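You operate a simulated robot arm through the tools that you are given. There is no shell and no other tool. Be economical: measure what you need, move in short steps, check, and stop when the job is done.

You are at the controls of a simulated robot arm. One attempt, no reset.

JOB
Fill the clear jug with cold water and stand it on the mat.
Fine: up to its 500 ml mark, lever on the blue mark, tap off; the green mat. Set down upright: clear jug.

The check looks at the end state, three seconds after you hand in, the way a careful person would. Anything else that was tipped, shoved, dropped, spilled or broken makes it a failure.

ROBOT AND FRAMES
A 6-joint arm with a two-finger parallel gripper, fixed in place. Base frame: the origin is at the foot of the arm, x ahead of it, y to its left, z up; the work surface is at about z = 0.752. Readings come in m, degrees, newtons and seconds.
Its first joint turns from -166.0 to 166.0 degrees. Payload 3.91 kg.
Tool frame: the origin (TCP) lies between the finger pads and is the grasp point; the fingertips stand 0.03 m ahead of it; z points along the fingers, y is the line along which they close. The gripper opens to 0.11 m. The fingers are 0.02 m wide and 0.01 m thick; the gripper's body (0.048 by 0.112 m) begins 0.055 m behind the TCP.
Orientation is that of the tool frame in the base frame, as a unit quaternion [x, y, z, w]. With the fingers straight down and closing along the base's y, the tool's x points along the base's -x, its y along +y and its z along -z.

CONTROLS
- The arm moves only by the tool move_arm. Its argument "deltas" is a list of rows, each an object (a shift or turn left out is 0, a gripper value left out holds the last) with "dp": the shift along the tool's x, y, z in units of 50 mm (1.0 is 50 mm), a list of three; "angular": the turn, a rotation vector about the tool's x, y, z in units of 5 degrees (1.0 is 5 degrees), a list of three; "fingers": the gripper command, from -1 (shut) to 1 (fully open), values between in proportion. In form: [{"dp": [tx, ty, tz], "angular": [rx, ry, rz], "fingers": fingers}, ...]. A call has 1 to 8 rows; each row shifts and turns the commanded pose from where the row before left it, along the tool's axes as they then stand. A call with a number of a shift or a turn outside -1 to 1 is refused whole. Rows are played at 5 a second. More than 0.05 m and 8.6 degrees between two rows, or a gripper value outside its range, and nothing of the call is played. Where a pose cannot be reached the arm comes as near as it can. A force on the tool above 40 N (or 10 N above the force at the start of the call, whichever is more), or a blocked arm, ends the call early, and 0.2 s more pass. Each finger travels about 0.108 m/s and halts on what it meets, pressing with about 34 N; the grip force reading is that of the motor and also rises with nothing between the fingers. The clock runs only during rows and for 0.2 s after the last one: add rows that do not move to give the fingers time. It gives the time, the measured TCP pose, the force on the tool (base axes), the opening and the grip force at its end, in the units of the frame above (readings bear some noise), with the torque about the TCP (base axes, N m) and any sound that the robot's microphone picked up.
- Cameras (640 x 400 px; columns grow to the right, rows downward): "scene" is fixed at [0.0486, -0.6506, 1.6868]; the picture's right is [0.56, -0.83, 0.00], its down [-0.55, -0.37, -0.75] and it looks along [0.62, 0.42, -0.66] (base axes); focal length 319 px, centre (320, 200). "wrist" rides on the gripper at [0.073, 0.017, -0.103] in the tool frame; the picture's right is [-0.23, 0.97, 0.00], its down [-0.76, -0.18, -0.62] and it looks along [-0.61, -0.14, 0.78] (tool axes); focal length 222 px, centre (320, 200). There is no depth. A picture from a camera that has moved, and an enlarged one, comes with that camera's place and axes in the base frame and with its lens.
- get_image(camera): a new picture of that camera. No time passes.
- enlarge(camera, box): a new picture of the part [left, top, right, bottom] of that camera's present view, enlarged. No time passes.
- close_job(): hands the job in; it is judged then, once.

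Work in short steps. Places have to be worked out from the pictures, the camera data and where the tool is seen: move nearer, look again, correct. Check each grasp and each placing, and mend what went wrong. You have 120 turns and 76 pictures in all, those below and enlarged ones among them. Open the gripper and draw the arm clear of the work before you hand the job in, unless the task says otherwise; then end with one line.

The tools are called after "Emit:" as name(argument=value, ...) on one line, values as JSON. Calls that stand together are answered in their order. move_arm: Moves the arm, as the interface text tells. Its arguments: {"type":"object","properties":{"deltas":{"type":"array","items":{"type":"object","properties":{"dp":{"type":"array","items":{"type":"number"}},"angular":{"type":"array","items":{"type":"number"}},"fingers":{"type":"number"}}}}},"required":["deltas"]} The other tools are called the same way: get_image (camera) takes a picture; enlarge (camera, box) takes an enlarged picture of a part of a camera's view; close_job () hands the job in.

At the start:

```text
clock: 0.0
position: [0.5, 0.2481, 1.2954]
ee_rot: [-0.001, 1.0, 0.0, 0.001]
force: [1.2, 0.1, 0.9]
moment: [-0.04, -0.01, 0.02]
opening: 0.11
grip_force: 0.0
```

scene: 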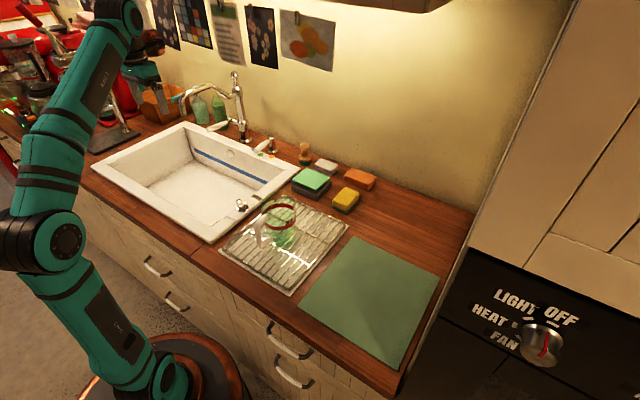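
wrist: 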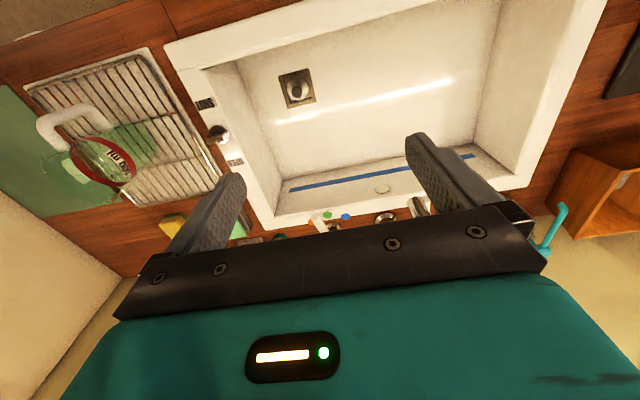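

I start by enlarging the jug and tap regions to identify the details.

Emit:
enlarge(camera="scene", box=[220, 180, 350, 290])

Emit:
enlarge(camera="scene", box=[170, 60, 310, 165])

Emit:
enlarge(camera="wrist", box=[0, 60, 220, 220])

Emit:
enlarge(camera="wrist", box=[180, 60, 440, 250])

```text
3.64 times, centred on (285, 235) of scene
camera zoom: at [0.0486, -0.6506, 1.6868], right [0.56, -0.83, 0.0], down [-0.55, -0.37, -0.75], along [0.62, 0.42, -0.66], focal length 1160 px, centre (447, 73)
```

zoom: 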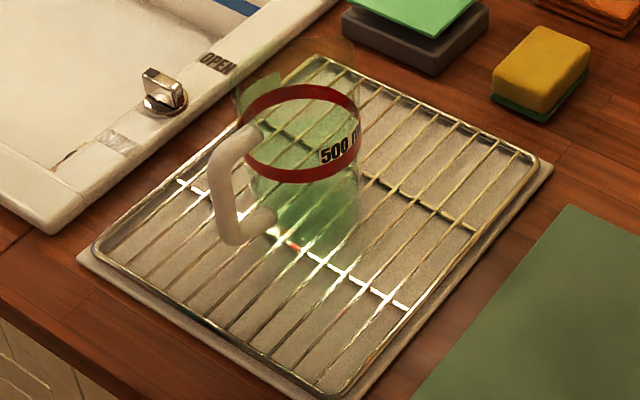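

```text
3.81 times, centred on (240, 112) of scene
camera zoom: at [0.0486, -0.6506, 1.6868], right [0.56, -0.83, 0.0], down [-0.55, -0.37, -0.75], along [0.62, 0.42, -0.66], focal length 1215 px, centre (625, 533)
```

zoom: 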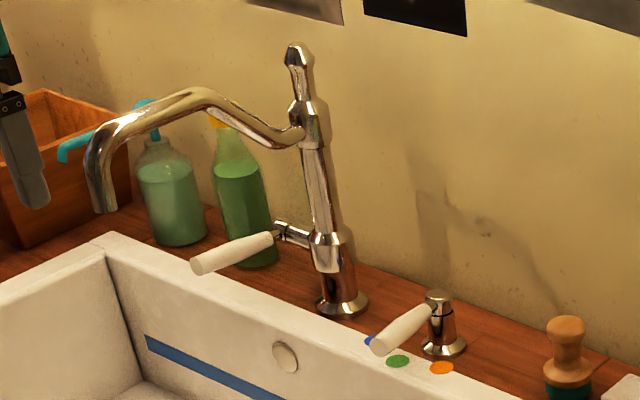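

```text
2.50 times, centred on (110, 140) of wrist
camera zoom: at [0.4261, 0.2654, 1.3993], right [0.23, 0.97, 0.0], down [0.76, -0.18, 0.62], along [0.61, -0.14, -0.78], focal length 555 px, centre (845, 350)
```

zoom: 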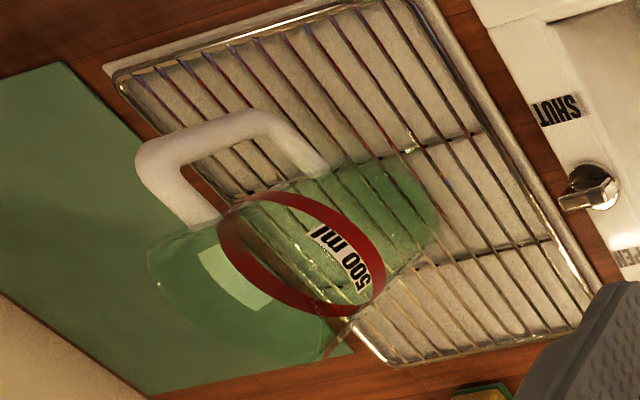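

```text
2.11 times, centred on (310, 155) of wrist
camera zoom: at [0.4261, 0.2654, 1.3993], right [0.23, 0.97, 0.0], down [0.76, -0.18, 0.62], along [0.61, -0.14, -0.78], focal length 468 px, centre (341, 295)
```

zoom: 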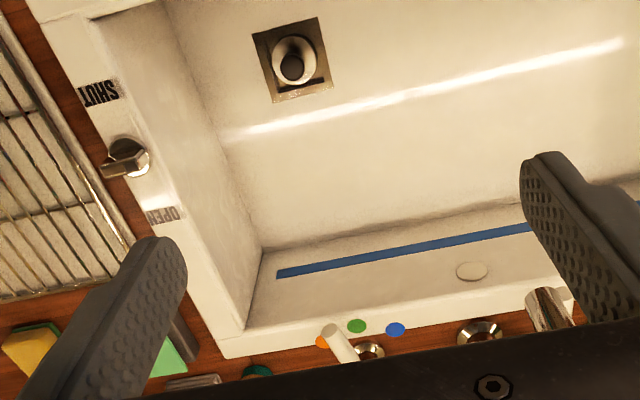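

The wrist and scene triangulations disagree by about 0.2 m in y, so I check where the gripper is seen in the scene.

Emit:
enlarge(camera="scene", box=[60, 0, 220, 140])

```text
2.86 times, centred on (140, 70) of scene
camera zoom: at [0.0486, -0.6506, 1.6868], right [0.56, -0.83, 0.0], down [-0.55, -0.37, -0.75], along [0.62, 0.42, -0.66], focal length 911 px, centre (834, 571)
```

zoom: 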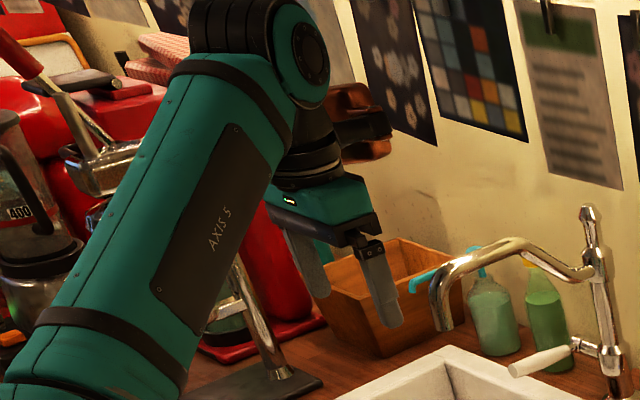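

Triangulating both cameras consistently puts the counter near z≈0.91, with the jug at about (0.54,-0.17) and the tap column at (0.95,0.386). I move nearer to see the temperature lever and the dots.

Emit:
move_arm(deltas=[{"dp": [-0.7, -0.3, 0.7]}, {"dp": [-0.7, -0.3, 0.7]}, {"dp": [-0.6, -0.3, 0.7]}, {}])

Emit:
get_image(camera="wrist")

Emit:
enlarge(camera="scene", box=[170, 60, 310, 165])

```text
refused: row 1 steps farther than a row can; nothing moved
```

```text
68 pictures are left
camera wrist: at [0.4261, 0.2654, 1.3993], right [0.23, 0.97, 0.0], down [0.76, -0.18, 0.62], along [0.61, -0.14, -0.78], focal length 222 px, centre (320, 200)
```

wrist: 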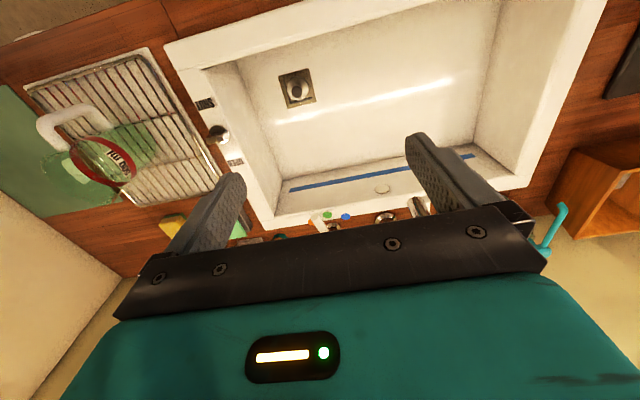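

```text
3.81 times, centred on (240, 112) of scene
camera zoom: at [0.0486, -0.6506, 1.6868], right [0.56, -0.83, 0.0], down [-0.55, -0.37, -0.75], along [0.62, 0.42, -0.66], focal length 1215 px, centre (625, 533)
```

zoom: 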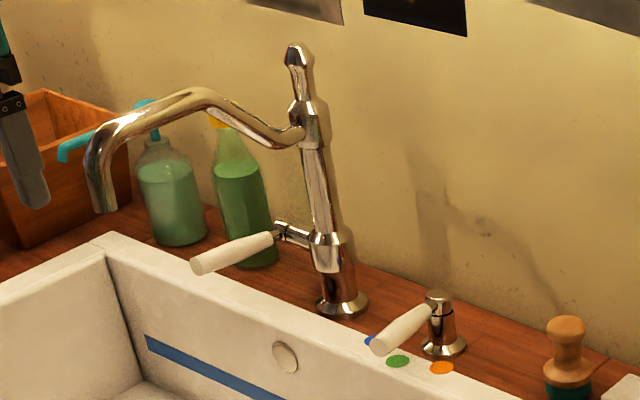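

The step norm was over 50 mm, so I repeat it with smaller steps.

Emit:
move_arm(deltas=[{"dp": [-0.5, -0.25, 0.7]}, {"dp": [-0.5, -0.25, 0.7]}, {"dp": [-0.5, -0.25, 0.7]}, {"dp": [-0.5, -0.25, 0.7]}, {}])

Emit:
get_image(camera="wrist")

```text
clock: 1.2
position: [0.5964, 0.2002, 1.154]
ee_rot: [-0.001, 1.0, 0.0, 0.0]
force: [-0.2, -0.4, -0.1]
moment: [0.03, 0.02, -0.01]
opening: 0.1099
grip_force: 0.1
```

```text
66 pictures are left
camera wrist: at [0.5227, 0.2185, 1.2571], right [0.23, 0.97, 0.0], down [0.76, -0.18, 0.62], along [0.61, -0.14, -0.78], focal length 222 px, centre (320, 200)
```

wrist: 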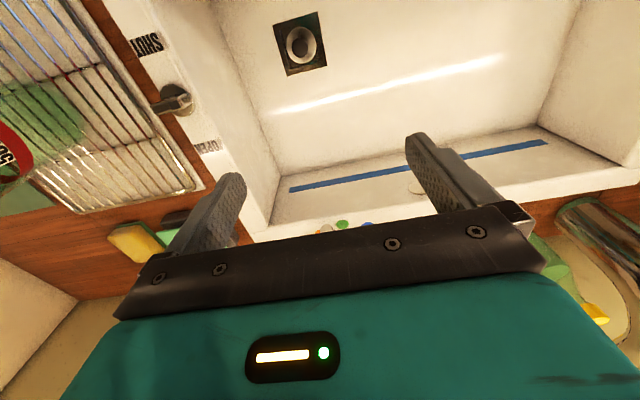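

I zoom in harder on both levers in the scene camera.

Emit:
enlarge(camera="scene", box=[208, 100, 262, 134])

Emit:
enlarge(camera="scene", box=[245, 130, 285, 160])

Emit:
get_image(camera="scene")

```text
11.76 times, centred on (235, 117) of scene
camera zoom: at [0.0486, -0.6506, 1.6868], right [0.56, -0.83, 0.0], down [-0.55, -0.37, -0.75], along [0.62, 0.42, -0.66], focal length 3752 px, centre (1320, 1176)
```

zoom: 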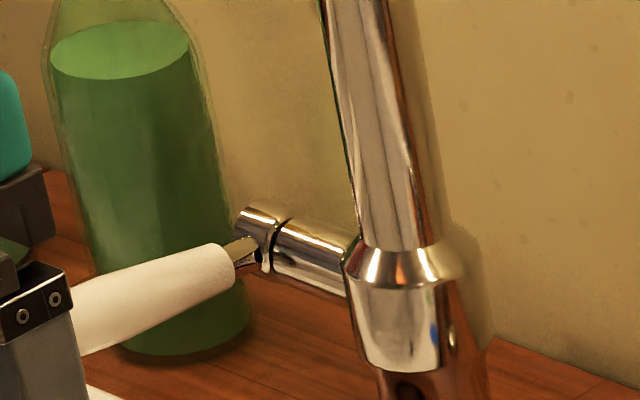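

```text
13.33 times, centred on (265, 145) of scene
camera zoom: at [0.0486, -0.6506, 1.6868], right [0.56, -0.83, 0.0], down [-0.55, -0.37, -0.75], along [0.62, 0.42, -0.66], focal length 4253 px, centre (1053, 933)
```

zoom: 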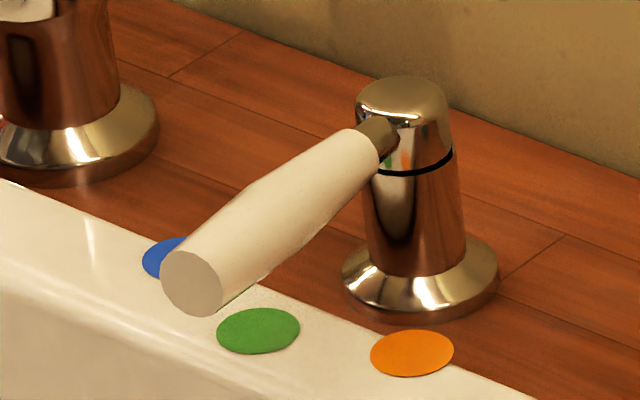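

```text
63 pictures are left
```

scene: 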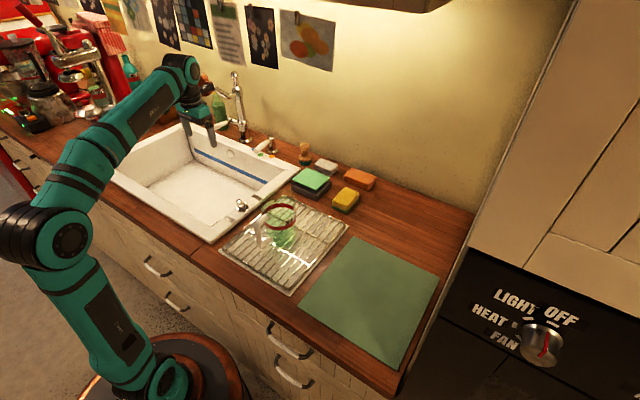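

The temperature lever points at green now, with its pivot at about (0.94,0.214) and its handle at z≈0.96. I close the fingers and approach from the orange side so I can push it toward blue (+y).

Emit:
move_arm(deltas=[{"dp": [-0.9, -0.2, 0], "fingers": -1}, {"dp": [-0.9, -0.2, 0]}, {"dp": [-0.9, -0.2, 0]}, {"dp": [-0.9, -0.2, 0.3]}, {"dp": [-0.9, -0.2, 0.3]}, {"dp": [-0.9, -0.1, 0.3]}, {}])

Emit:
get_image(camera="scene")

Emit:
get_image(camera="wrist")

```text
clock: 2.8
position: [0.8708, 0.1444, 1.1084]
ee_rot: [0.0, 1.0, 0.0, 0.0]
force: [0.7, -0.6, -0.9]
moment: [0.01, 0.0, -0.02]
opening: 0.0002
grip_force: 34.2
```

```text
62 pictures are left
```

scene: 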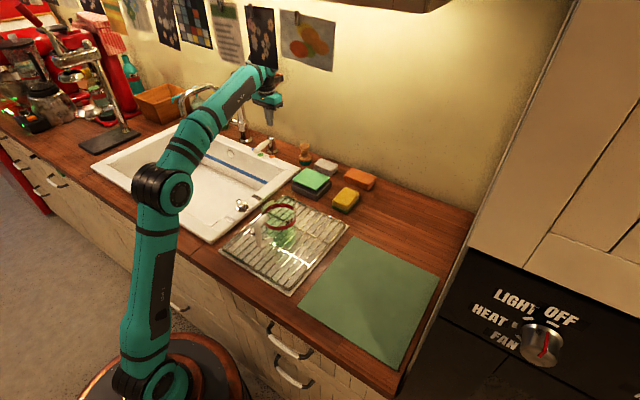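

```text
61 pictures are left
camera wrist: at [0.7969, 0.1614, 1.2113], right [0.23, 0.97, 0.0], down [0.76, -0.18, 0.62], along [0.61, -0.14, -0.78], focal length 222 px, centre (320, 200)
```

wrist: 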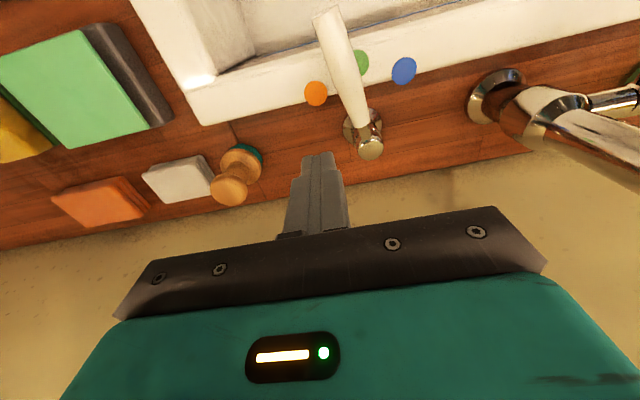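

The close view puts the post at (0.919,0.191) and the lever pointing slightly to the orange side of green. I descend on its orange side at (0.845,0.115).

Emit:
move_arm(deltas=[{"dp": [0.52, -0.6, 0.2]}, {"dp": [0, 0, 0.8]}, {"dp": [0, 0, 0.8]}, {"dp": [0, 0, 0.7]}, {}])

Emit:
get_image(camera="wrist")

Emit:
enlarge(camera="scene", box=[225, 90, 305, 150])

```text
clock: 4.0
position: [0.8448, 0.1123, 0.9873]
ee_rot: [0.0, 1.0, 0.0, 0.001]
force: [0.5, 0.5, 0.9]
moment: [-0.01, -0.01, -0.01]
opening: 0.0001
grip_force: 34.3
```

```text
60 pictures are left
camera wrist: at [0.7706, 0.1304, 1.0894], right [0.23, 0.97, 0.0], down [0.76, -0.18, 0.62], along [0.61, -0.14, -0.78], focal length 222 px, centre (320, 200)
```

wrist: 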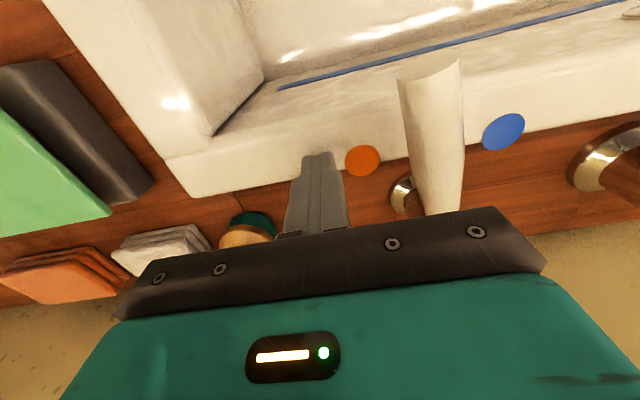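

```text
6.67 times, centred on (265, 120) of scene
camera zoom: at [0.0486, -0.6506, 1.6868], right [0.56, -0.83, 0.0], down [-0.55, -0.37, -0.75], along [0.62, 0.42, -0.66], focal length 2126 px, centre (687, 733)
```

zoom: 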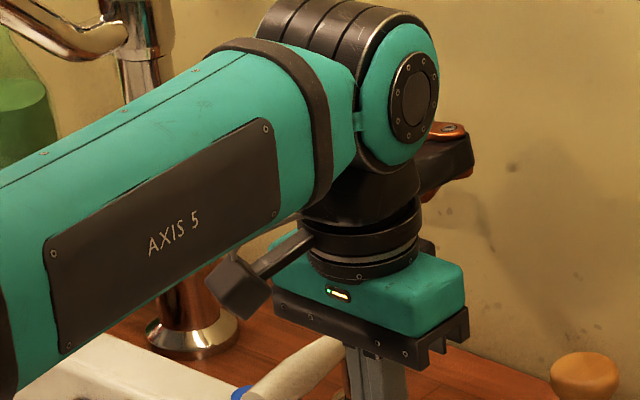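

The fingertip is beside the handle; I lower it 8 mm and push along +y in small steps.

Emit:
move_arm(deltas=[{"dp": [0, 0, 0.16]}, {"dp": [0, 0.35, 0]}, {"dp": [0, 0.35, 0]}, {"dp": [0, 0.35, 0]}, {"dp": [0, 0.35, 0]}, {"dp": [0, 0.3, 0]}, {}])

Emit:
get_image(camera="wrist")

```text
clock: 5.6
position: [0.8442, 0.197, 0.9797]
ee_rot: [0.0, 1.0, 0.0, 0.001]
force: [0.3, 0.3, 0.2]
moment: [-0.03, 0.0, -0.01]
opening: 0.0001
grip_force: 33.8
```

```text
58 pictures are left
camera wrist: at [0.7706, 0.2155, 1.0818], right [0.23, 0.97, 0.0], down [0.76, -0.18, 0.62], along [0.61, -0.14, -0.78], focal length 222 px, centre (320, 200)
```

wrist: 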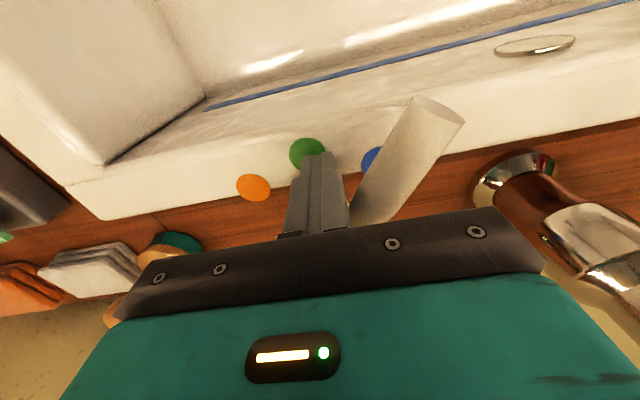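

The lever is now at about 37°. I push about 12 mm further, then back off and raise to view it from above.

Emit:
move_arm(deltas=[{"dp": [0, 0.12, 0]}, {"dp": [0, 0.12, 0]}, {}, {"dp": [0, -0.6, 0]}, {"dp": [0, -0.5, -0.6]}, {"dp": [0, 0, -0.9]}, {"dp": [0, 0, -0.9]}, {}])

Emit:
get_image(camera="wrist")

```text
clock: 7.4
position: [0.8438, 0.1575, 1.0951]
ee_rot: [-0.001, 1.0, 0.0, 0.001]
force: [0.9, -1.1, -0.1]
moment: [0.02, -0.02, 0.0]
opening: 0.0
grip_force: 33.9
```

```text
57 pictures are left
camera wrist: at [0.7694, 0.1744, 1.1988], right [0.23, 0.97, 0.0], down [0.76, -0.18, 0.62], along [0.61, -0.14, -0.78], focal length 222 px, centre (320, 200)
```

wrist: 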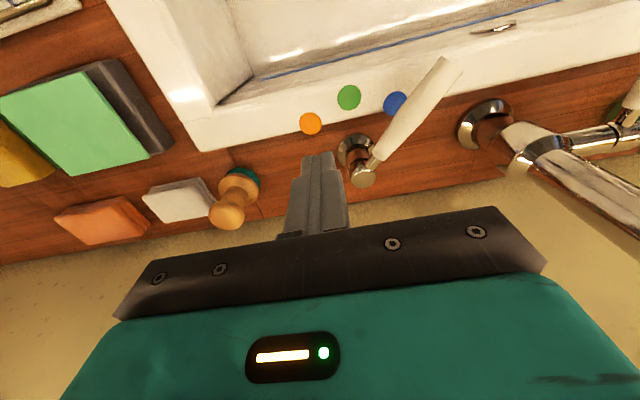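

The lever looks to be at about 46° with blue at about 43°; I'll confirm that from the scene. Next I retreat to look at the tap lever and spout.

Emit:
move_arm(deltas=[{"dp": [0.2, 0, -0.9]}, {"dp": [0.8, 0.2, -0.5]}, {"dp": [0.8, 0.4, -0.4]}, {"dp": [0.8, 0.5, 0]}, {"dp": [0.8, 0.4, 0]}, {}])

Emit:
get_image(camera="wrist")

Emit:
enlarge(camera="scene", box=[235, 115, 295, 160])

```text
clock: 8.8
position: [0.6718, 0.2285, 1.1896]
ee_rot: [0.0, 1.0, 0.0, 0.001]
force: [-0.2, -0.6, 0.4]
moment: [-0.01, -0.03, 0.01]
opening: 0.0001
grip_force: 33.9
```

```text
56 pictures are left
camera wrist: at [0.5984, 0.2461, 1.2916], right [0.23, 0.97, 0.0], down [0.76, -0.18, 0.62], along [0.61, -0.14, -0.78], focal length 222 px, centre (320, 200)
```

wrist: 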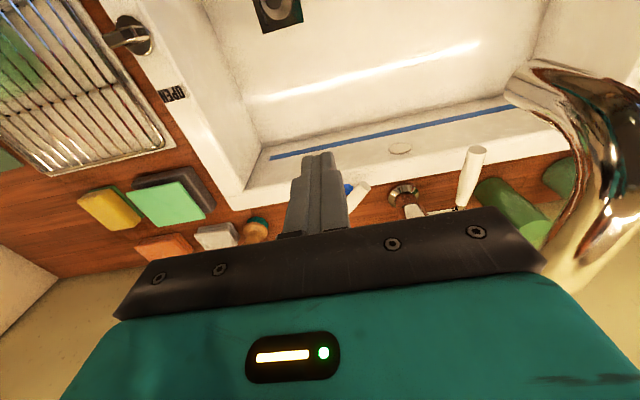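

```text
8.89 times, centred on (265, 138) of scene
camera zoom: at [0.0486, -0.6506, 1.6868], right [0.56, -0.83, 0.0], down [-0.55, -0.37, -0.75], along [0.62, 0.42, -0.66], focal length 2835 px, centre (809, 756)
```

zoom: 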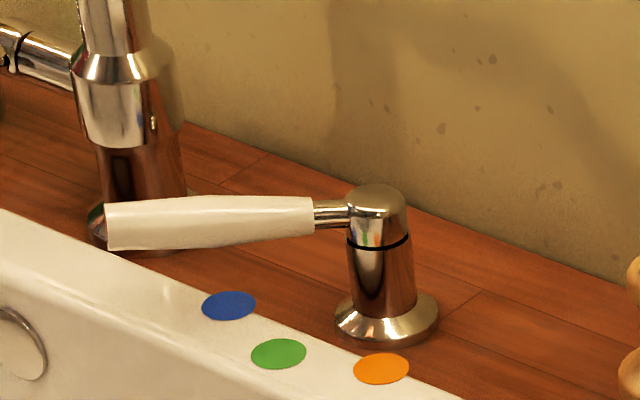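

The scene shows the lever and the blue dot both at about 49°, so the lever is on blue. The spout is very close to the gripper, so I back off to get a clean view of the spout mouth.

Emit:
move_arm(deltas=[{"dp": [0.7, -0.6, 0]}, {"dp": [0.7, -0.6, 0]}, {"dp": [0.7, -0.5, 0]}, {"dp": [0.7, -0.5, 0]}, {}])

Emit:
get_image(camera="wrist")

Emit:
enlarge(camera="scene", box=[165, 60, 285, 150])

```text
clock: 10.0
position: [0.5332, 0.1201, 1.187]
ee_rot: [0.001, 1.0, 0.0, 0.001]
force: [0.4, -0.2, -0.2]
moment: [-0.02, 0.02, 0.01]
opening: 0.0002
grip_force: 34.0
```

```text
54 pictures are left
camera wrist: at [0.4594, 0.1367, 1.292], right [0.23, 0.97, 0.0], down [0.76, -0.18, 0.62], along [0.61, -0.14, -0.78], focal length 222 px, centre (320, 200)
```

wrist: 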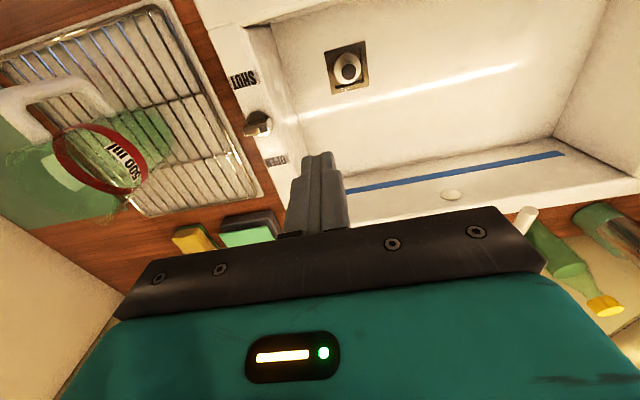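

```text
4.44 times, centred on (225, 105) of scene
camera zoom: at [0.0486, -0.6506, 1.6868], right [0.56, -0.83, 0.0], down [-0.55, -0.37, -0.75], along [0.62, 0.42, -0.66], focal length 1418 px, centre (742, 622)
```

zoom: 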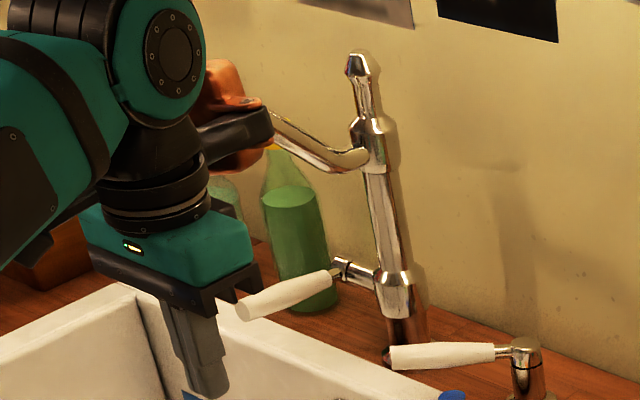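

I need a forward-looking view under the spout, so I pitch the fingers up toward +x by 40° while shifting +y.

Emit:
move_arm(deltas=[{"dp": [0, 0.25, 0], "angular": [0, -1, 0]}, {"dp": [0, 0.25, 0], "angular": [0, -1, 0]}, {"dp": [0, 0.25, 0], "angular": [0, -1, 0]}, {"dp": [0, 0.25, 0], "angular": [0, -1, 0]}, {"dp": [0, 0.25, 0], "angular": [0, -1, 0]}, {"dp": [0, 0.25, 0], "angular": [0, -1, 0]}, {"dp": [0, 0.25, 0], "angular": [0, -1, 0]}, {"dp": [0, 0.25, 0], "angular": [0, -1, 0]}])

Emit:
get_image(camera="wrist")

Emit:
get_image(camera="scene")

```text
clock: 11.8
position: [0.5359, 0.2203, 1.1878]
ee_rot: [0.0, 0.939, 0.0, 0.344]
force: [-0.1, -0.7, 1.0]
moment: [0.03, 0.02, 0.0]
opening: 0.0
grip_force: 34.2
```

```text
52 pictures are left
camera wrist: at [0.4117, 0.2377, 1.2192], right [0.17, 0.97, 0.15], down [0.18, -0.18, 0.97], along [0.97, -0.14, -0.21], focal length 222 px, centre (320, 200)
```

wrist: 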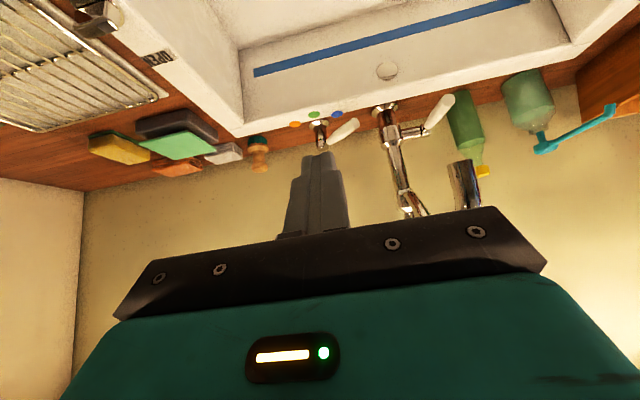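

```text
51 pictures are left
```

scene: 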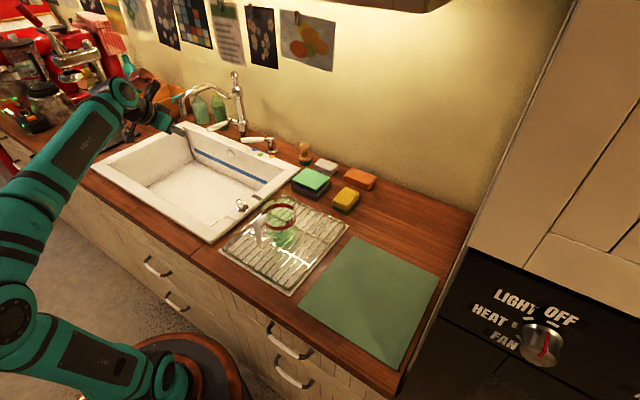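

The spout mouth triangulates well to (0.656,0.357,1.155), and the spout runs straight along -x. I zoom in on the tap lever.

Emit:
enlarge(camera="wrist", box=[340, 70, 520, 220])

Emit:
enlarge(camera="scene", box=[165, 65, 285, 155])

```text
2.67 times, centred on (430, 145) of wrist
camera zoom: at [0.4117, 0.2377, 1.2192], right [0.17, 0.97, 0.15], down [0.18, -0.18, 0.97], along [0.97, -0.14, -0.21], focal length 592 px, centre (27, 347)
```

zoom: 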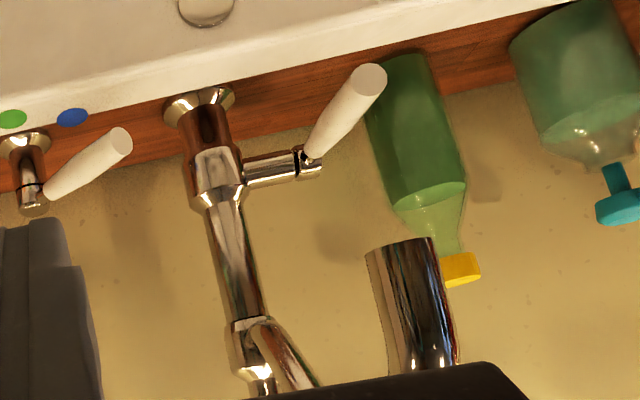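

```text
4.44 times, centred on (225, 110) of scene
camera zoom: at [0.0486, -0.6506, 1.6868], right [0.56, -0.83, 0.0], down [-0.55, -0.37, -0.75], along [0.62, 0.42, -0.66], focal length 1418 px, centre (742, 600)
```

zoom: 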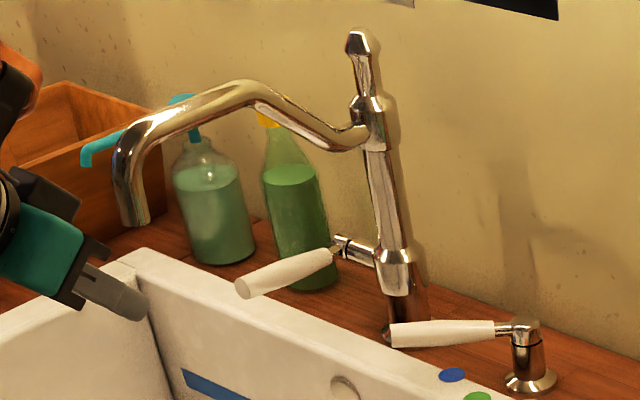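

Tap lever: horizontal along -x, from x 0.90 to 0.79, at y 0.424 and z≈1.003, with a y-axis hinge. Next I level the tool and go to look at the jug closely.

Emit:
move_arm(deltas=[{"dp": [0, -0.9, 0], "angular": [0, 1, 0], "fingers": 1}, {"dp": [0, -0.9, 0], "angular": [0, 1, 0]}, {"dp": [0, -0.9, 0], "angular": [0, 1, 0]}, {"dp": [0, -0.9, 0], "angular": [0, 1, 0]}, {"dp": [0, -0.9, 0], "angular": [0, 1, 0]}, {"dp": [0, -0.9, 0], "angular": [0, 1, 0]}, {"dp": [0, -0.9, 0], "angular": [0, 1, 0]}, {"dp": [0, -0.9, 0], "angular": [0, 1, 0]}])

Emit:
move_arm(deltas=[{"dp": [0.8, 0, 0]}, {"dp": [0.8, 0, 0]}, {}])

Emit:
get_image(camera="wrist")

Emit:
enlarge(camera="scene", box=[250, 185, 320, 260])

```text
clock: 13.6
position: [0.5321, -0.1415, 1.1885]
ee_rot: [0.0, 1.0, 0.0, 0.001]
force: [0.4, -0.2, -0.1]
moment: [0.0, -0.04, 0.01]
opening: 0.11
grip_force: 0.0
```

```text
clock: 14.4
position: [0.4522, -0.1412, 1.1869]
ee_rot: [0.0, 1.0, 0.0, 0.001]
force: [0.6, -0.1, 0.3]
moment: [0.02, -0.01, -0.04]
opening: 0.11
grip_force: 0.1
```

```text
48 pictures are left
camera wrist: at [0.3791, -0.1234, 1.2898], right [0.23, 0.97, 0.0], down [0.76, -0.18, 0.62], along [0.61, -0.14, -0.78], focal length 222 px, centre (320, 200)
```

wrist: 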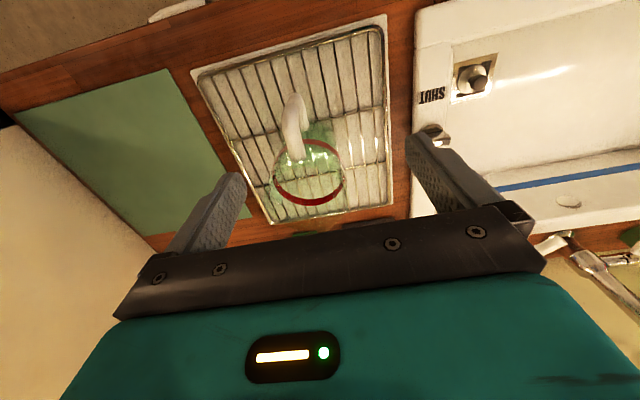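

```text
5.33 times, centred on (285, 222) of scene
camera zoom: at [0.0486, -0.6506, 1.6868], right [0.56, -0.83, 0.0], down [-0.55, -0.37, -0.75], along [0.62, 0.42, -0.66], focal length 1701 px, centre (507, 80)
```

zoom: 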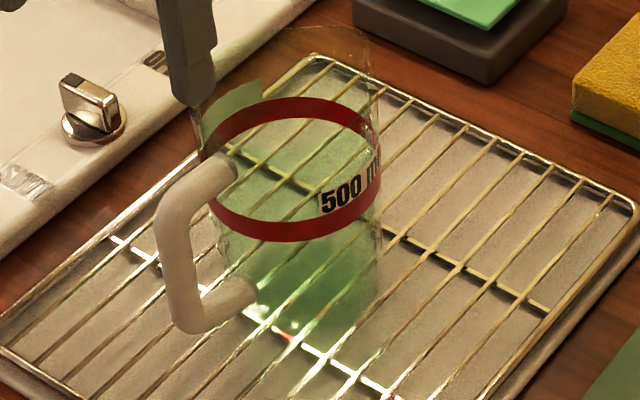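

Emit:
enlarge(camera="wrist", box=[240, 70, 400, 240])

Emit:
enlarge(camera="scene", box=[258, 180, 308, 220])

```text
2.35 times, centred on (320, 155) of wrist
camera zoom: at [0.3791, -0.1234, 1.2898], right [0.23, 0.97, 0.0], down [0.76, -0.18, 0.62], along [0.61, -0.14, -0.78], focal length 523 px, centre (320, 306)
```

zoom: 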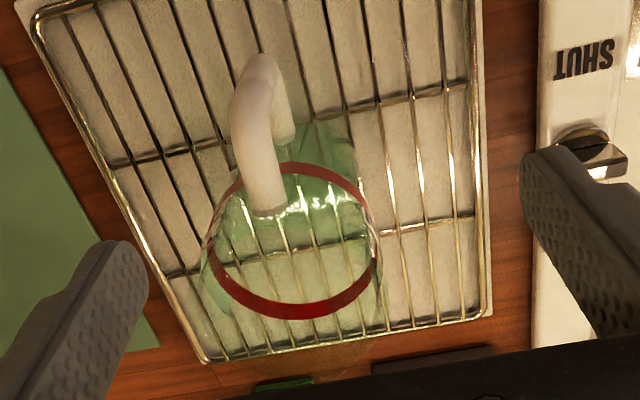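

```text
10.00 times, centred on (283, 200) of scene
camera zoom: at [0.0486, -0.6506, 1.6868], right [0.56, -0.83, 0.0], down [-0.55, -0.37, -0.75], along [0.62, 0.42, -0.66], focal length 3190 px, centre (690, 200)
```

zoom: 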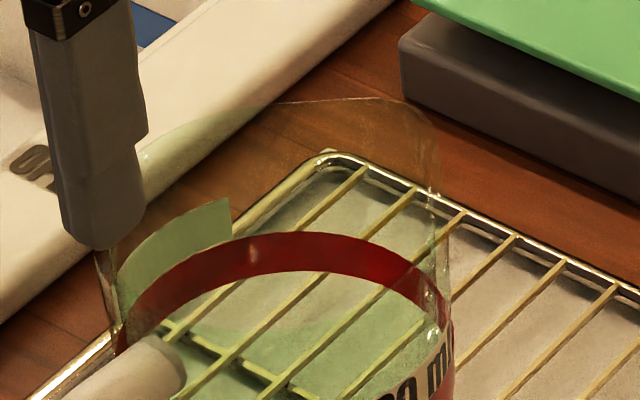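

The jug axis is at about (0.5375,-0.176), rim z≈1.10, diameter ≈0.10, with the handle pointing to -x. I plan to grip the body near the rim with the tool tilted 35°, so it clears the spout later. First I set up above the jug.

Emit:
move_arm(deltas=[{"dp": [-0.9, -0.35, 0]}, {"dp": [0, -0.05, 0], "angular": [0, -1, 0]}, {"dp": [0, -0.05, 0], "angular": [0, -1, 0]}, {"dp": [0, -0.05, 0], "angular": [0, -1, 0]}, {"dp": [0, -0.05, 0], "angular": [0, -1, 0]}, {"dp": [0, -0.05, 0], "angular": [0, -1, 0]}, {"dp": [0, -0.05, 0], "angular": [0, -1, 0]}, {"dp": [0, -0.05, 0], "angular": [0, -1, 0]}])

Emit:
get_image(camera="wrist")

Emit:
enlarge(camera="scene", box=[235, 165, 325, 260])

```text
clock: 16.2
position: [0.499, -0.1756, 1.188]
ee_rot: [0.0, 0.953, 0.0, 0.302]
force: [-0.3, 0.0, 0.4]
moment: [0.03, 0.01, 0.01]
opening: 0.1098
grip_force: 0.1
```

```text
44 pictures are left
camera wrist: at [0.38, -0.1583, 1.2305], right [0.19, 0.97, 0.13], down [0.26, -0.18, 0.95], along [0.95, -0.14, -0.29], focal length 222 px, centre (320, 200)
```

wrist: 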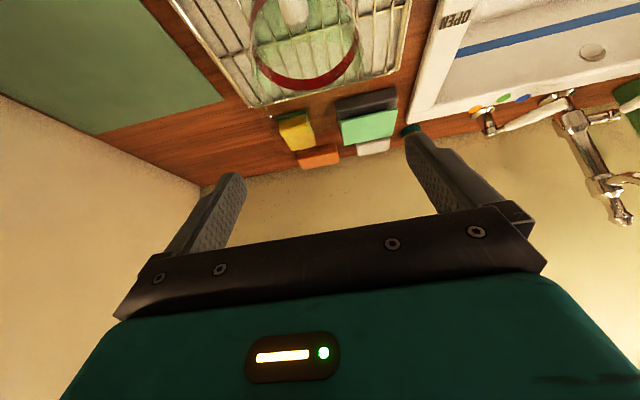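

```text
4.21 times, centred on (280, 212) of scene
camera zoom: at [0.0486, -0.6506, 1.6868], right [0.56, -0.83, 0.0], down [-0.55, -0.37, -0.75], along [0.62, 0.42, -0.66], focal length 1343 px, centre (488, 147)
```

zoom: 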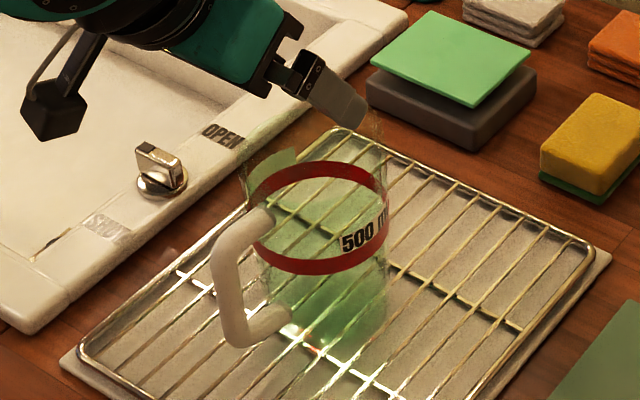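

The jug centre is confirmed at y≈-0.175, and the fingers straddle it. I move to just above the rim.

Emit:
move_arm(deltas=[{"dp": [-0.04, 0, 0.61]}, {"dp": [-0.04, 0, 0.61]}, {}])

Emit:
get_image(camera="wrist")

Emit:
enlarge(camera="scene", box=[245, 165, 325, 235])

```text
clock: 17.0
position: [0.5351, -0.1769, 1.1402]
ee_rot: [0.0, 0.954, 0.0, 0.301]
force: [-1.0, -0.2, -0.4]
moment: [0.0, 0.0, 0.0]
opening: 0.1101
grip_force: 0.0
```

```text
42 pictures are left
camera wrist: at [0.4157, -0.1598, 1.1821], right [0.19, 0.97, 0.13], down [0.27, -0.18, 0.95], along [0.95, -0.14, -0.29], focal length 222 px, centre (320, 200)
```

wrist: 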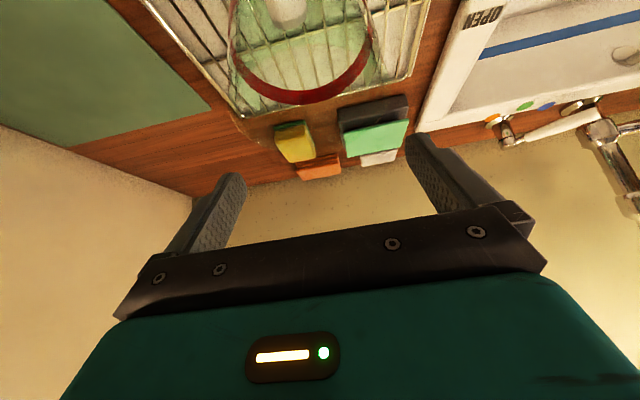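

```text
5.71 times, centred on (285, 200) of scene
camera zoom: at [0.0486, -0.6506, 1.6868], right [0.56, -0.83, 0.0], down [-0.55, -0.37, -0.75], along [0.62, 0.42, -0.66], focal length 1823 px, centre (520, 200)
```

zoom: 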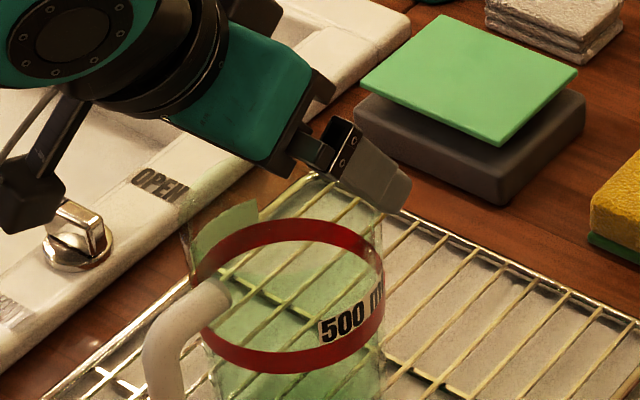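

Jug centre y≈-0.177 matches the TCP. I descend straight down 60 mm in base z.

Emit:
move_arm(deltas=[{"dp": [0.18, 0, 0.35]}, {"dp": [0.18, 0, 0.35]}, {"dp": [0.18, 0, 0.35]}, {}])

Emit:
enlarge(camera="wrist", box=[150, 0, 490, 220])

Emit:
enlarge(camera="scene", box=[245, 165, 325, 235])

```text
clock: 18.0
position: [0.5437, -0.1757, 1.0825]
ee_rot: [-0.001, 0.953, 0.001, 0.302]
force: [0.7, 1.0, -0.1]
moment: [-0.01, 0.0, 0.03]
opening: 0.1099
grip_force: 0.0
```

```text
1.82 times, centred on (320, 110) of wrist
camera zoom: at [0.4241, -0.158, 1.1253], right [0.19, 0.97, 0.13], down [0.26, -0.18, 0.95], along [0.95, -0.14, -0.29], focal length 404 px, centre (320, 364)
```

zoom: 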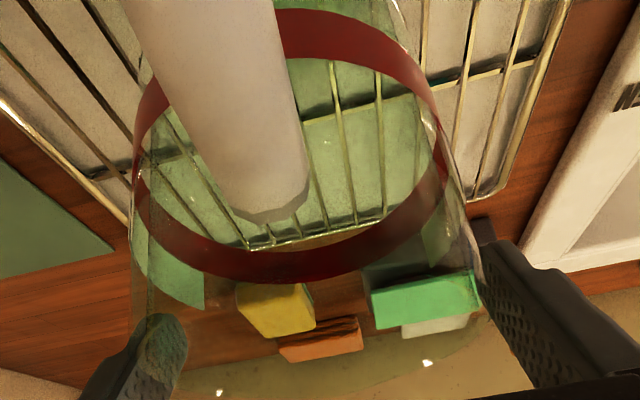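

```text
5.71 times, centred on (285, 200) of scene
camera zoom: at [0.0486, -0.6506, 1.6868], right [0.56, -0.83, 0.0], down [-0.55, -0.37, -0.75], along [0.62, 0.42, -0.66], focal length 1823 px, centre (520, 200)
```

zoom: 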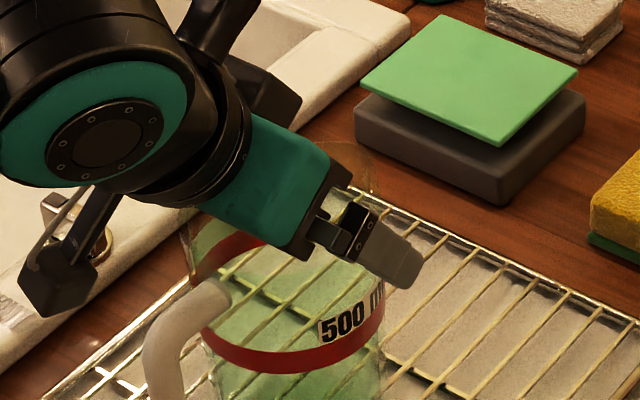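

The fingers straddle the jug freely below its rim. I close the gripper.

Emit:
move_arm(deltas=[{"fingers": -1}, {}, {}, {}])

Emit:
enlarge(camera="wrist", box=[150, 0, 490, 220])

```text
clock: 19.0
position: [0.5441, -0.1758, 1.0832]
ee_rot: [0.001, 0.954, 0.0, 0.301]
force: [-0.1, -0.3, -0.1]
moment: [0.0, -0.06, 0.0]
opening: 0.0989
grip_force: 34.2
```

```text
1.82 times, centred on (320, 110) of wrist
camera zoom: at [0.4241, -0.1581, 1.1254], right [0.19, 0.97, 0.13], down [0.27, -0.18, 0.95], along [0.95, -0.14, -0.29], focal length 404 px, centre (320, 364)
```

zoom: 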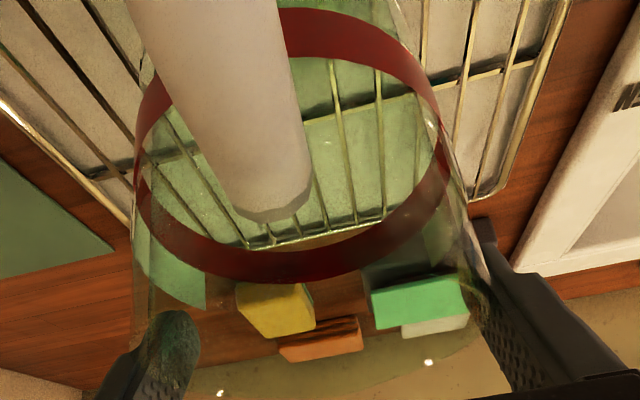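

Gripped at 98.9 mm. I do a test lift of 30 mm.

Emit:
move_arm(deltas=[{"dp": [-0.115, 0, -0.164]}, {"dp": [-0.23, 0, -0.328]}, {}, {}])

Emit:
get_image(camera="scene")

```text
clock: 20.0
position: [0.5444, -0.1752, 1.1122]
ee_rot: [0.0, 0.953, 0.0, 0.302]
force: [0.0, -0.2, -2.9]
moment: [0.01, -0.08, -0.04]
opening: 0.0992
grip_force: 34.0
```

```text
37 pictures are left
```

scene: 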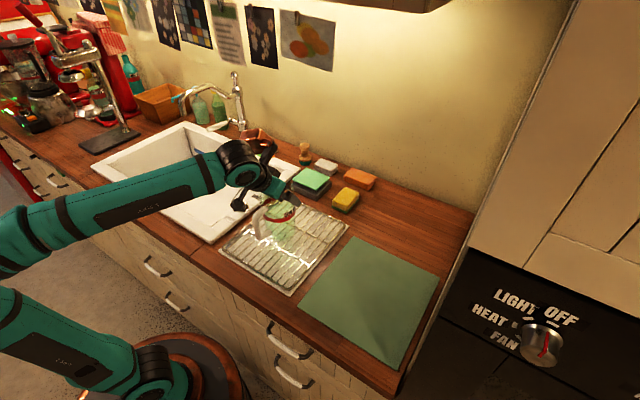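

The jug is held, weighing about 2.9 N, and is upright. I lift it higher and carry it over the sink, staying clear of the spout in y for now.

Emit:
move_arm(deltas=[{"dp": [-0.46, 0, -0.656]}, {"dp": [-0.46, 0, -0.656]}, {"dp": [0, 0.9, 0]}, {"dp": [0, 0.9, 0]}, {"dp": [0, 0.9, 0]}, {"dp": [0, 0.9, 0]}, {"dp": [0, 0.9, 0]}, {"dp": [0, 0.9, 0]}])

Emit:
move_arm(deltas=[{"dp": [-0.65, 0.4, 0.46]}, {"dp": [-0.65, 0.4, 0.46]}, {"dp": [-0.6, 0.3, 0.43]}, {}])

Emit:
get_image(camera="scene")

Emit:
get_image(camera="wrist")

```text
clock: 21.8
position: [0.5474, 0.0952, 1.189]
ee_rot: [0.0, 0.953, 0.0, 0.302]
force: [-0.3, -0.3, -0.8]
moment: [-0.01, -0.09, -0.02]
opening: 0.0993
grip_force: 34.3
```

```text
clock: 22.8
position: [0.6645, 0.1478, 1.1911]
ee_rot: [-0.001, 0.954, 0.0, 0.301]
force: [0.5, 0.5, -2.1]
moment: [-0.02, -0.06, 0.01]
opening: 0.099
grip_force: 33.9
```

```text
36 pictures are left
```

scene: 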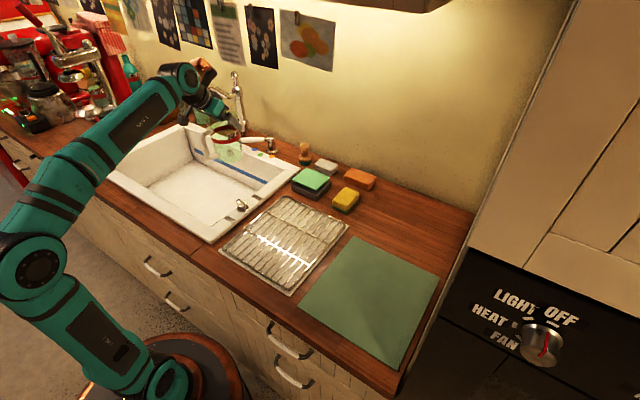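

```text
35 pictures are left
camera wrist: at [0.5447, 0.1667, 1.2337], right [0.19, 0.97, 0.13], down [0.26, -0.18, 0.95], along [0.95, -0.14, -0.29], focal length 222 px, centre (320, 200)
```

wrist: 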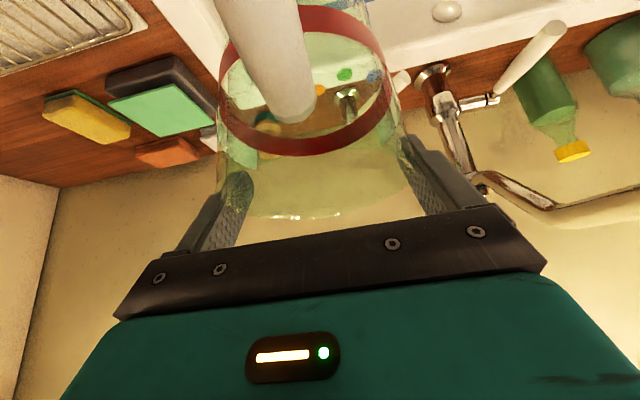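

I descend into the sink here, clear of the spout, until the rim is well below the spout mouth.

Emit:
move_arm(deltas=[{"dp": [0.436, 0.1, 0.623]}, {"dp": [0.436, 0.1, 0.623]}, {"dp": [0.436, 0.1, 0.623]}, {"dp": [0.436, 0.1, 0.623]}, {"dp": [0.436, 0.1, 0.623]}, {"dp": [0.436, 0.1, 0.623]}, {}])

Emit:
get_image(camera="scene")

```text
clock: 24.4
position: [0.662, 0.1812, 0.9622]
ee_rot: [0.0, 0.953, 0.0, 0.302]
force: [-0.5, 0.5, -3.3]
moment: [-0.03, -0.01, -0.01]
opening: 0.0992
grip_force: 33.8
```

```text
34 pictures are left
```

scene: 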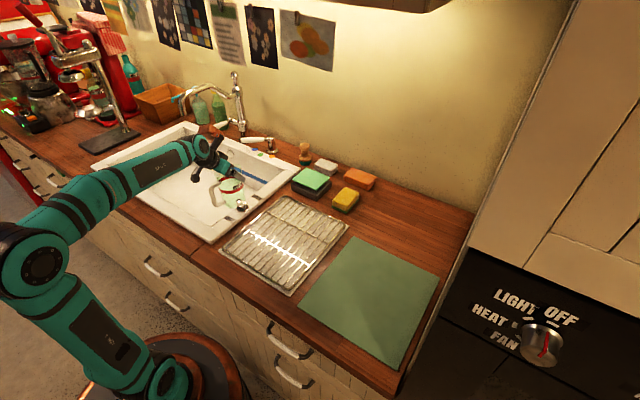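

Next I move under the spout and lower toward the sink floor.

Emit:
move_arm(deltas=[{"dp": [0, 0.88, 0]}, {"dp": [0, 0.88, 0]}, {"dp": [0, 0.88, 0]}, {"dp": [0, 0.88, 0]}, {"dp": [0.23, 0, 0.328]}, {"dp": [0.23, 0, 0.328]}, {}])

Emit:
move_arm(deltas=[{"dp": [0.07, 0, 0.1]}, {"dp": [0.07, 0, 0.1]}, {"dp": [0.07, 0, 0.1]}, {"dp": [0.07, 0, 0.1]}, {}])

Emit:
get_image(camera="wrist")

Emit:
enlarge(camera="scene", box=[160, 70, 280, 220])

```text
clock: 26.0
position: [0.6604, 0.3544, 0.9258]
ee_rot: [0.0, 0.954, 0.0, 0.301]
force: [0.1, 0.4, -2.0]
moment: [-0.01, -0.08, -0.01]
opening: 0.0992
grip_force: 34.1
```

```text
clock: 27.2
position: [0.6601, 0.3549, 0.8999]
ee_rot: [0.0, 0.953, 0.0, 0.301]
force: [0.7, -0.6, -2.3]
moment: [-0.02, -0.07, 0.01]
opening: 0.0989
grip_force: 33.6
```

```text
33 pictures are left
camera wrist: at [0.5415, 0.3725, 0.9418], right [0.19, 0.97, 0.13], down [0.27, -0.18, 0.95], along [0.95, -0.14, -0.29], focal length 222 px, centre (320, 200)
```

wrist: 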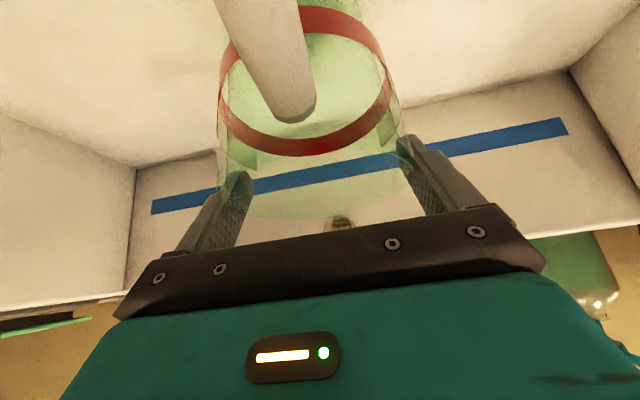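

```text
2.67 times, centred on (220, 145) of scene
camera zoom: at [0.0486, -0.6506, 1.6868], right [0.56, -0.83, 0.0], down [-0.55, -0.37, -0.75], along [0.62, 0.42, -0.66], focal length 850 px, centre (587, 347)
```

zoom: 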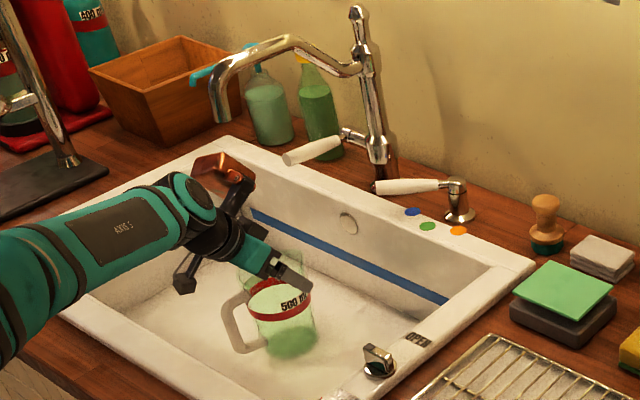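

No contact yet. I continue lowering in 6 mm steps.

Emit:
move_arm(deltas=[{"dp": [0.07, 0, 0.1]}, {"dp": [0.07, 0, 0.1]}, {}])

Emit:
move_arm(deltas=[{"dp": [0.07, 0, 0.1]}, {"dp": [0.07, 0, 0.1]}, {}])

```text
clock: 28.0
position: [0.6614, 0.3555, 0.8877]
ee_rot: [0.0, 0.953, 0.001, 0.302]
force: [2.4, -6.3, 26.5]
moment: [-0.04, 0.1, 0.05]
opening: 0.0995
grip_force: 33.9
```

```text
clock: 28.5
position: [0.6616, 0.3569, 0.8832]
ee_rot: [-0.001, 0.953, 0.001, 0.304]
force: [0.2, -2.7, 13.2]
moment: [-0.86, 0.34, 0.13]
opening: 0.0993
grip_force: 33.7
stopped in row 2: the force on the tool passed its limit at 53 N (the readings are from after the stop); the commanded pose is now the measured one
```

The jug touched the floor at TCP z≈0.888 and I pressed slightly past that. I ease up 4 mm to relieve the force, then look.

Emit:
move_arm(deltas=[{"dp": [-0.04, 0, -0.06]}, {}])

Emit:
get_image(camera="wrist")

Emit:
enlarge(camera="scene", box=[205, 150, 285, 220])

```text
clock: 29.1
position: [0.6629, 0.3561, 0.8857]
ee_rot: [-0.001, 0.953, 0.001, 0.302]
force: [0.1, 0.1, -3.1]
moment: [-0.03, -0.04, -0.01]
opening: 0.0993
grip_force: 33.9
```

```text
31 pictures are left
camera wrist: at [0.5427, 0.375, 0.9278], right [0.18, 0.97, 0.13], down [0.26, -0.18, 0.95], along [0.95, -0.14, -0.29], focal length 222 px, centre (320, 200)
```

wrist: 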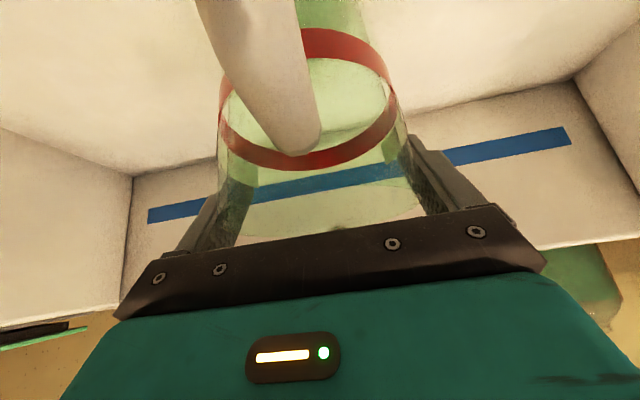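

```text
5.71 times, centred on (245, 185) of scene
camera zoom: at [0.0486, -0.6506, 1.6868], right [0.56, -0.83, 0.0], down [-0.55, -0.37, -0.75], along [0.62, 0.42, -0.66], focal length 1823 px, centre (749, 286)
```

zoom: 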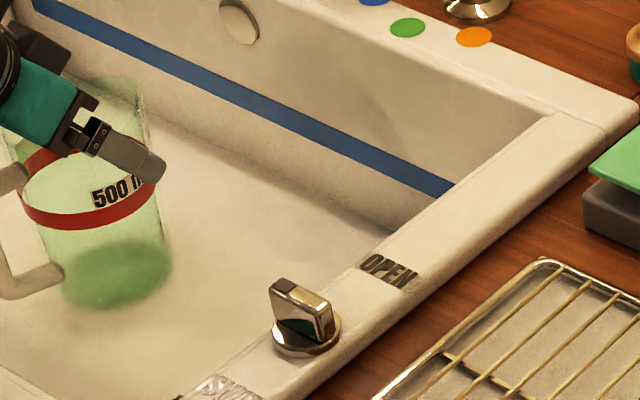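

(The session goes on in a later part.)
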